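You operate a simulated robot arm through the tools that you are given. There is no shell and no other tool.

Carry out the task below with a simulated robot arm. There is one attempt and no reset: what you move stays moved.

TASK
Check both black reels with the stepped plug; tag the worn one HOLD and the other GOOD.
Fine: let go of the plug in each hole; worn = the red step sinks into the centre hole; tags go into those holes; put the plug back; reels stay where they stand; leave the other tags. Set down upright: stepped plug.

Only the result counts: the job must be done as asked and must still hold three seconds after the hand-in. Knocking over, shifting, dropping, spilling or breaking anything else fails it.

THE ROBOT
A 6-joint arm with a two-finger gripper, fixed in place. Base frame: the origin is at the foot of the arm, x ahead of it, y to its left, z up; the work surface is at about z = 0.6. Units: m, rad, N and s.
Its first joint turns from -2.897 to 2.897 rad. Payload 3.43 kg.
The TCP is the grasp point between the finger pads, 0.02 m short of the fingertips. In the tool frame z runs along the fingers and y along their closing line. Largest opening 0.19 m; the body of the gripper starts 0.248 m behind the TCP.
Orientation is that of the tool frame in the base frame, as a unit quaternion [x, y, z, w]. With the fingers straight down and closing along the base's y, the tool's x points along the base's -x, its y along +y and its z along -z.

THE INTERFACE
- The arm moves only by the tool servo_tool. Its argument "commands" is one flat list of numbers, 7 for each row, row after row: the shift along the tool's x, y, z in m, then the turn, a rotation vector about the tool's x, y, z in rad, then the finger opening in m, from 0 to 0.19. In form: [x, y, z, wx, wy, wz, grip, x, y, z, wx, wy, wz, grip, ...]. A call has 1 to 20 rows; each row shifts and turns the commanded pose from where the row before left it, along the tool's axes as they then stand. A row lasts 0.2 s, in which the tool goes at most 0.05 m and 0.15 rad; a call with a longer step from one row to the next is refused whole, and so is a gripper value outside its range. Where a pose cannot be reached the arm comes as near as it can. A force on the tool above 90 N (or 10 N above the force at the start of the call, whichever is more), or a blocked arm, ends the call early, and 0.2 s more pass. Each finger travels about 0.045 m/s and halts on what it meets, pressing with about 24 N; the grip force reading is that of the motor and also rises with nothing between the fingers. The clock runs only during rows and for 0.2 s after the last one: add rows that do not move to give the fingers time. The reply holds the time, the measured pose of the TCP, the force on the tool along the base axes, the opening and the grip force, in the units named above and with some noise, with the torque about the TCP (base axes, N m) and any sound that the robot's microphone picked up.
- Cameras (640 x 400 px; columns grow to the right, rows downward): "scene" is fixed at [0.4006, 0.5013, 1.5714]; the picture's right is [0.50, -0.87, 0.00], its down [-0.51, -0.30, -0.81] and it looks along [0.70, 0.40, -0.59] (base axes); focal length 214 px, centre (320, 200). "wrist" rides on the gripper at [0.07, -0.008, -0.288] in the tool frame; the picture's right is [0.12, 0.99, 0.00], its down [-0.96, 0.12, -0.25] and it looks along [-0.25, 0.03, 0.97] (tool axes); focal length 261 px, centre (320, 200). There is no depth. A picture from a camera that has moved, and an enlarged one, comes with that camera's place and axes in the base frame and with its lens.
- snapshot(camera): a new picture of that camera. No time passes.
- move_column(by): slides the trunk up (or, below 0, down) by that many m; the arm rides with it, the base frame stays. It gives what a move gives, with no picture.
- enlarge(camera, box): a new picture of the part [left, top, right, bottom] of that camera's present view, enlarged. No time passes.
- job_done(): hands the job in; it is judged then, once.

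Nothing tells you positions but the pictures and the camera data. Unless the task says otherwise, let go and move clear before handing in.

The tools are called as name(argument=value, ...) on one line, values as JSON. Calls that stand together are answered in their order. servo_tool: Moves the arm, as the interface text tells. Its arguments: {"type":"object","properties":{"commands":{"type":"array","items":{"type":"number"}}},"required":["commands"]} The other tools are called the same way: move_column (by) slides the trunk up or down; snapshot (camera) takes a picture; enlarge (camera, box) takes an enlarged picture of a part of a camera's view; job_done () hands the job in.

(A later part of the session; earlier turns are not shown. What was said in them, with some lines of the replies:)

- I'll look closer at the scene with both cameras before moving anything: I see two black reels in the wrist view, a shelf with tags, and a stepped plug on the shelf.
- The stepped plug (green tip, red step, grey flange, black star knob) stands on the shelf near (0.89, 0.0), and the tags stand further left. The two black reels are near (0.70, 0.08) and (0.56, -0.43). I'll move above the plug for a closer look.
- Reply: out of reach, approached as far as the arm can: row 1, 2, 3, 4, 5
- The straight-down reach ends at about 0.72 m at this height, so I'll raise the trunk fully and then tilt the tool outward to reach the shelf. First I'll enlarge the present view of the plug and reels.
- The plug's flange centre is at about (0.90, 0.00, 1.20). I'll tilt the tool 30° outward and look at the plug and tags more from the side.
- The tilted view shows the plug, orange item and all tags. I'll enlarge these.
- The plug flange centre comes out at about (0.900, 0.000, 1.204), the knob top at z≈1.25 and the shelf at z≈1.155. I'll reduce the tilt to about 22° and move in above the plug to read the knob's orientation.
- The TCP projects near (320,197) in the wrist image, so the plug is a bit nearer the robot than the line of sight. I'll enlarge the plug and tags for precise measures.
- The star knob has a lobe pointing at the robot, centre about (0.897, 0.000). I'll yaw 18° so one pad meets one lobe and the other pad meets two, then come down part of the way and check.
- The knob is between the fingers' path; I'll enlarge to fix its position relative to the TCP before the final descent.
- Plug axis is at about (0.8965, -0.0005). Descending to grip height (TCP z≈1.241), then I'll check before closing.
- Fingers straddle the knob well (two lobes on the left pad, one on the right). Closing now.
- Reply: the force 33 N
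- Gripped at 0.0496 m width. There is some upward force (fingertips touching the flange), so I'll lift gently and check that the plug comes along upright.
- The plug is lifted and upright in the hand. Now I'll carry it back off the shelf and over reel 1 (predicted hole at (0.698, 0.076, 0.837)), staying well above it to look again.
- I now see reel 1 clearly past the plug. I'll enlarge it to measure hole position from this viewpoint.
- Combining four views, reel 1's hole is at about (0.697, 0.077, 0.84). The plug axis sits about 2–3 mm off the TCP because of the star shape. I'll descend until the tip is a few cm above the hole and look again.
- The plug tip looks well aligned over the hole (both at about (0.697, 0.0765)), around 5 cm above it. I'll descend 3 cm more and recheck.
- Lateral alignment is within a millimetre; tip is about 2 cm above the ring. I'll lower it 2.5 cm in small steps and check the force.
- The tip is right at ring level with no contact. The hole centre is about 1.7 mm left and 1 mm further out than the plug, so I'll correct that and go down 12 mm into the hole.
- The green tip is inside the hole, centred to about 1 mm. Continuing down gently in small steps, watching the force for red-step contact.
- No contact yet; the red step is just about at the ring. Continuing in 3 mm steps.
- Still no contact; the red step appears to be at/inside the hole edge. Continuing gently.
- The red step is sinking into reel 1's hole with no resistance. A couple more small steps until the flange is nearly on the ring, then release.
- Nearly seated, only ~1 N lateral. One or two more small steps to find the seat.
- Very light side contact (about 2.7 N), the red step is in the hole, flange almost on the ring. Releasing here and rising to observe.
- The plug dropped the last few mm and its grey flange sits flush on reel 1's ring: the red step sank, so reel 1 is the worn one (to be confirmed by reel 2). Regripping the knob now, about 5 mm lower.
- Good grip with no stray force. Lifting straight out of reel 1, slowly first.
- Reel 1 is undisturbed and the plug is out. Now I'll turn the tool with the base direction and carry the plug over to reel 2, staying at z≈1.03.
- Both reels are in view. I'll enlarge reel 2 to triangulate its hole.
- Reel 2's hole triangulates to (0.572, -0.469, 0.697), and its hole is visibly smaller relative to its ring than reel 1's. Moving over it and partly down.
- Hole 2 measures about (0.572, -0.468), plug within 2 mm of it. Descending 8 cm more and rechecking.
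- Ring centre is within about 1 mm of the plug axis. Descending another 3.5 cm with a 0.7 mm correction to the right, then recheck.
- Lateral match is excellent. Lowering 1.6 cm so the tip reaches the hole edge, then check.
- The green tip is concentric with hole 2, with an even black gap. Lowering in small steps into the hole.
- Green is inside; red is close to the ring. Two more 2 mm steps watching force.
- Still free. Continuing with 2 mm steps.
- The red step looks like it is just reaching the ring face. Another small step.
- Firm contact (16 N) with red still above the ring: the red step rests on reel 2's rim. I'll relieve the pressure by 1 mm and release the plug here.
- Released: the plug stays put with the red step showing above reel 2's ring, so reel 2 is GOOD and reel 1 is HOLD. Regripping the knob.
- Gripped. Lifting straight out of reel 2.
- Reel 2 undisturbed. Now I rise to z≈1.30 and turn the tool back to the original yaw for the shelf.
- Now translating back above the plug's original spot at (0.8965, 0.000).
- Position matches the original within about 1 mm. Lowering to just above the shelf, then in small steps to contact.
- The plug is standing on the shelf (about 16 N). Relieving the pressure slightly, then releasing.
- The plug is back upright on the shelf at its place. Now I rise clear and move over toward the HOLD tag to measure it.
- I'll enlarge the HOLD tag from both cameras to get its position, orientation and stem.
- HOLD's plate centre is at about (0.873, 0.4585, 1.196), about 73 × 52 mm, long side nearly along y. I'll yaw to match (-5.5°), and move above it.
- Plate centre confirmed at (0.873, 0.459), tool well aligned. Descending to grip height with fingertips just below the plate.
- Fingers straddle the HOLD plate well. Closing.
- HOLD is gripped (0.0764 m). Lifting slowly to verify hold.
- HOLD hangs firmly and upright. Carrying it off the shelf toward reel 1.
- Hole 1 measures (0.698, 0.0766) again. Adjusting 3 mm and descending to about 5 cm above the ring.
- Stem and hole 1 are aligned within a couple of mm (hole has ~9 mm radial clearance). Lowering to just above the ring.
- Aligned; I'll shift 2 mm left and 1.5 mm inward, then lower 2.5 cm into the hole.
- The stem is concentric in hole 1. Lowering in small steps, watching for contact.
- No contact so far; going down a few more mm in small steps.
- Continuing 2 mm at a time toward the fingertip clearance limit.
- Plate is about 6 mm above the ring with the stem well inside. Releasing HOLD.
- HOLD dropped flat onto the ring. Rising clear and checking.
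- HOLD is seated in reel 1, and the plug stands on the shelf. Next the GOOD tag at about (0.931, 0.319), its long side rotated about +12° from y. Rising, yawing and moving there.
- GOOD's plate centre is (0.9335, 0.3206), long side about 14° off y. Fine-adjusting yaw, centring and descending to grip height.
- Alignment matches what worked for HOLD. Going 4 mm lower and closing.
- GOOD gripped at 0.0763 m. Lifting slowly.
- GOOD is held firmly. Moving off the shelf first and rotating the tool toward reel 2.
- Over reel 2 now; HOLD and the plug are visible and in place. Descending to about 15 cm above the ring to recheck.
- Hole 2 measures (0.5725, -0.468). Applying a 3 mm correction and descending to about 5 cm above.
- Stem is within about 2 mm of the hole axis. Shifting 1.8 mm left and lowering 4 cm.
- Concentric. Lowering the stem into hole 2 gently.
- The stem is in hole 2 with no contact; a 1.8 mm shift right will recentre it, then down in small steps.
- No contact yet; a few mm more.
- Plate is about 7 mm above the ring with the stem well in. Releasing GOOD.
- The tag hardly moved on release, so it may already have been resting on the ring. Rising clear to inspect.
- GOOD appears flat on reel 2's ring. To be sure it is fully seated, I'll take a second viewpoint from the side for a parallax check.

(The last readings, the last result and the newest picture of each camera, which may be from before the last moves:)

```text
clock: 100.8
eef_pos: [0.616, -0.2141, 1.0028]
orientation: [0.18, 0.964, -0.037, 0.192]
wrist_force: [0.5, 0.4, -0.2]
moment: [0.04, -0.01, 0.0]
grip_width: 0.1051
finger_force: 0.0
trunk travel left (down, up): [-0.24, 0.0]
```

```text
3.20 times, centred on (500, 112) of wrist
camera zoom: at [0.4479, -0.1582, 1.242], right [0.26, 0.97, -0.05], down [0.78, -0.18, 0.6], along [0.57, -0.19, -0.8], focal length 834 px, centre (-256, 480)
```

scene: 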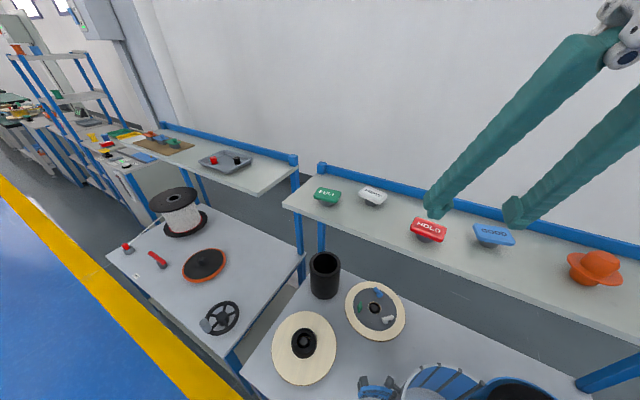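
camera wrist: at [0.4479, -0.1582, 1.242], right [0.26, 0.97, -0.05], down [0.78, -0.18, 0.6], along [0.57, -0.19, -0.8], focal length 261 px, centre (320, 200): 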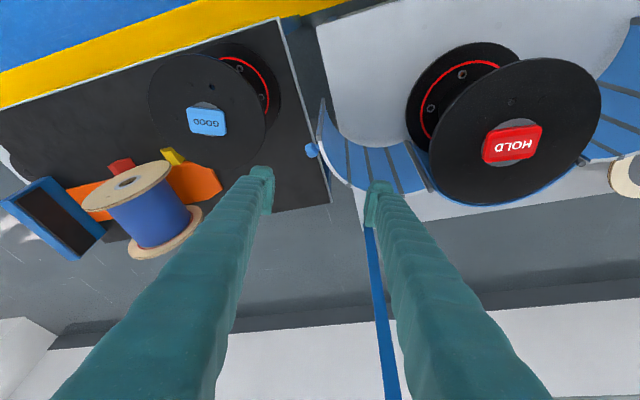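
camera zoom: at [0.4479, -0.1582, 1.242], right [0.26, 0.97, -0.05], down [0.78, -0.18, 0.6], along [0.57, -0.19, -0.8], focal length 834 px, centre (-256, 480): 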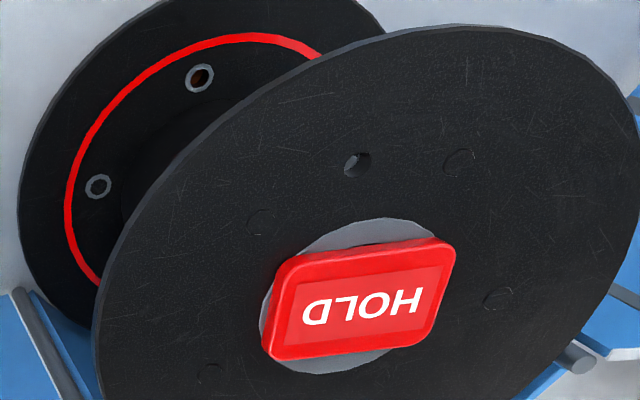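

Parallax puts the GOOD plate's face at z≈0.713 over a flange at ≈0.700 and centred at (0.573, -0.469): fully seated. I'll rise clear and take a last look at the plug and tags on the shelf.

servo_tool(commands=[-0.0154, 0, -0.0369, 0, 0, 0, 0.105, -0.0154, 0, -0.0369, 0, 0, 0, 0.105, -0.0154, 0, -0.0369, 0, 0, 0, 0.105, -0.0154, 0, -0.0369, 0, 0, 0, 0.105, -0.0154, 0, -0.0369, 0, 0, 0, 0.105, -0.0154, 0, -0.0369, 0, 0, 0, 0.105, 0, 0, 0, -0.0472, 0, -0.1126, 0.105, 0, 0, 0, -0.0472, 0, -0.1126, 0.105, 0, 0, 0, -0.0472, 0, -0.1126, 0.105, 0, 0, 0, 0, 0, 0, 0.105])

snapshot(camera="wrist")

snapshot(camera="scene")

```text
clock: 103.0
eef_pos: [0.6153, -0.2145, 1.2439]
orientation: [0.0, 0.981, 0.0, 0.195]
wrist_force: [-0.2, 0.4, 0.2]
moment: [0.03, 0.01, 0.01]
grip_width: 0.1052
finger_force: 0.1
trunk travel left (down, up): [-0.24, 0.0]
```

```text
taken
camera wrist: at [0.4382, -0.2223, 1.4814], right [-0.11, 0.99, -0.05], down [0.79, 0.11, 0.6], along [0.6, 0.03, -0.8], focal length 261 px, centre (320, 200)
```

wrist: 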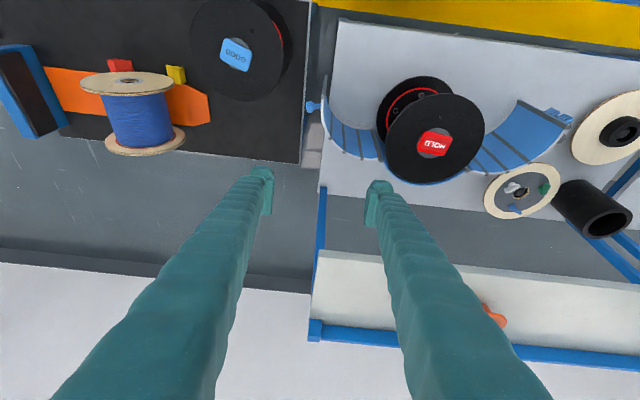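

```text
taken
```

scene: 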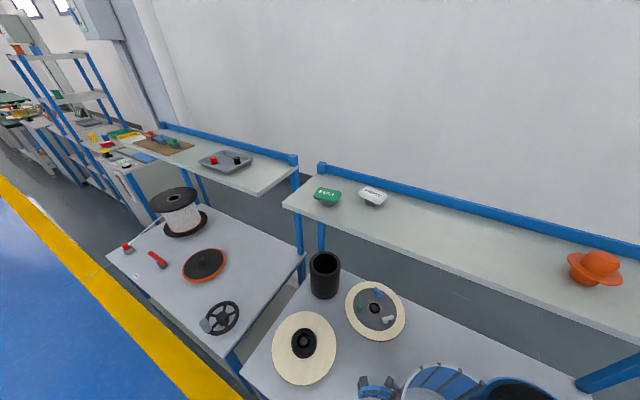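

Both tags are in place and the other tags untouched. The plug is hidden behind a finger in this view, so I'll shift sideways to see it.

servo_tool(commands=[0, 0.045, 0, 0, 0, 0, 0.105, 0, 0.045, 0, 0, 0, 0, 0.105, 0, 0.045, 0, 0, 0, 0, 0.105, 0, 0.045, 0, 0, 0, 0, 0.105, 0, 0, 0, 0, 0, 0, 0.105])

snapshot(camera="wrist")

enlarge(camera="wrist", box=[260, 230, 420, 360])

```text
clock: 104.2
eef_pos: [0.6138, -0.0336, 1.241]
orientation: [0.002, 0.981, 0.0, 0.196]
wrist_force: [-0.2, -0.3, 0.2]
moment: [0.04, -0.01, 0.02]
grip_width: 0.1055
finger_force: 0.0
trunk travel left (down, up): [-0.24, 0.0]
```

```text
taken
camera wrist: at [0.4365, -0.0428, 1.4796], right [-0.11, 0.99, -0.05], down [0.79, 0.11, 0.6], along [0.6, 0.03, -0.8], focal length 261 px, centre (320, 200)
```

wrist: 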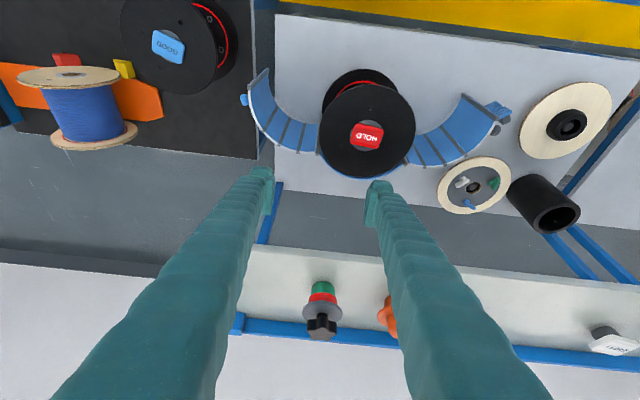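

```text
3.08 times, centred on (340, 295) of wrist
camera zoom: at [0.4365, -0.0428, 1.4796], right [-0.11, 0.99, -0.05], down [0.79, 0.11, 0.6], along [0.6, 0.03, -0.8], focal length 802 px, centre (258, -92)
```

zoom: 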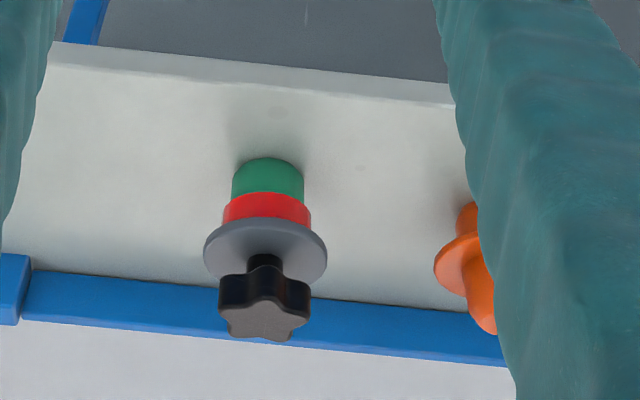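

The stepped plug stands upright at its original spot. HOLD sits in the worn reel (reel 1) and GOOD in the other (reel 2). The other tags are untouched and the gripper is empty and clear, so I'm handing in.

job_done()

```text
The job is handed in.
```

I checked both reels and tagged them, and the job is handed in. I haven't seen a result from the judging.

- **Reel 1, at about (0.70, 0.08):** the red step sank in until the plug's grey flange sat on the ring, so this reel is worn. It has the HOLD tag in its centre hole.
- **Reel 2, at about (0.57, -0.47):** the red step stayed on the rim after I let go of the plug. It has the GOOD tag in its centre hole.
- **Stepped plug:** it is back upright on the shelf, about 3 mm from where it first stood.
- **Everything else:** the reels looked unmoved and the other tags were left alone. The last pictures show both tags in their holes; HOLD dropped a few millimetres onto its ring when I released it.
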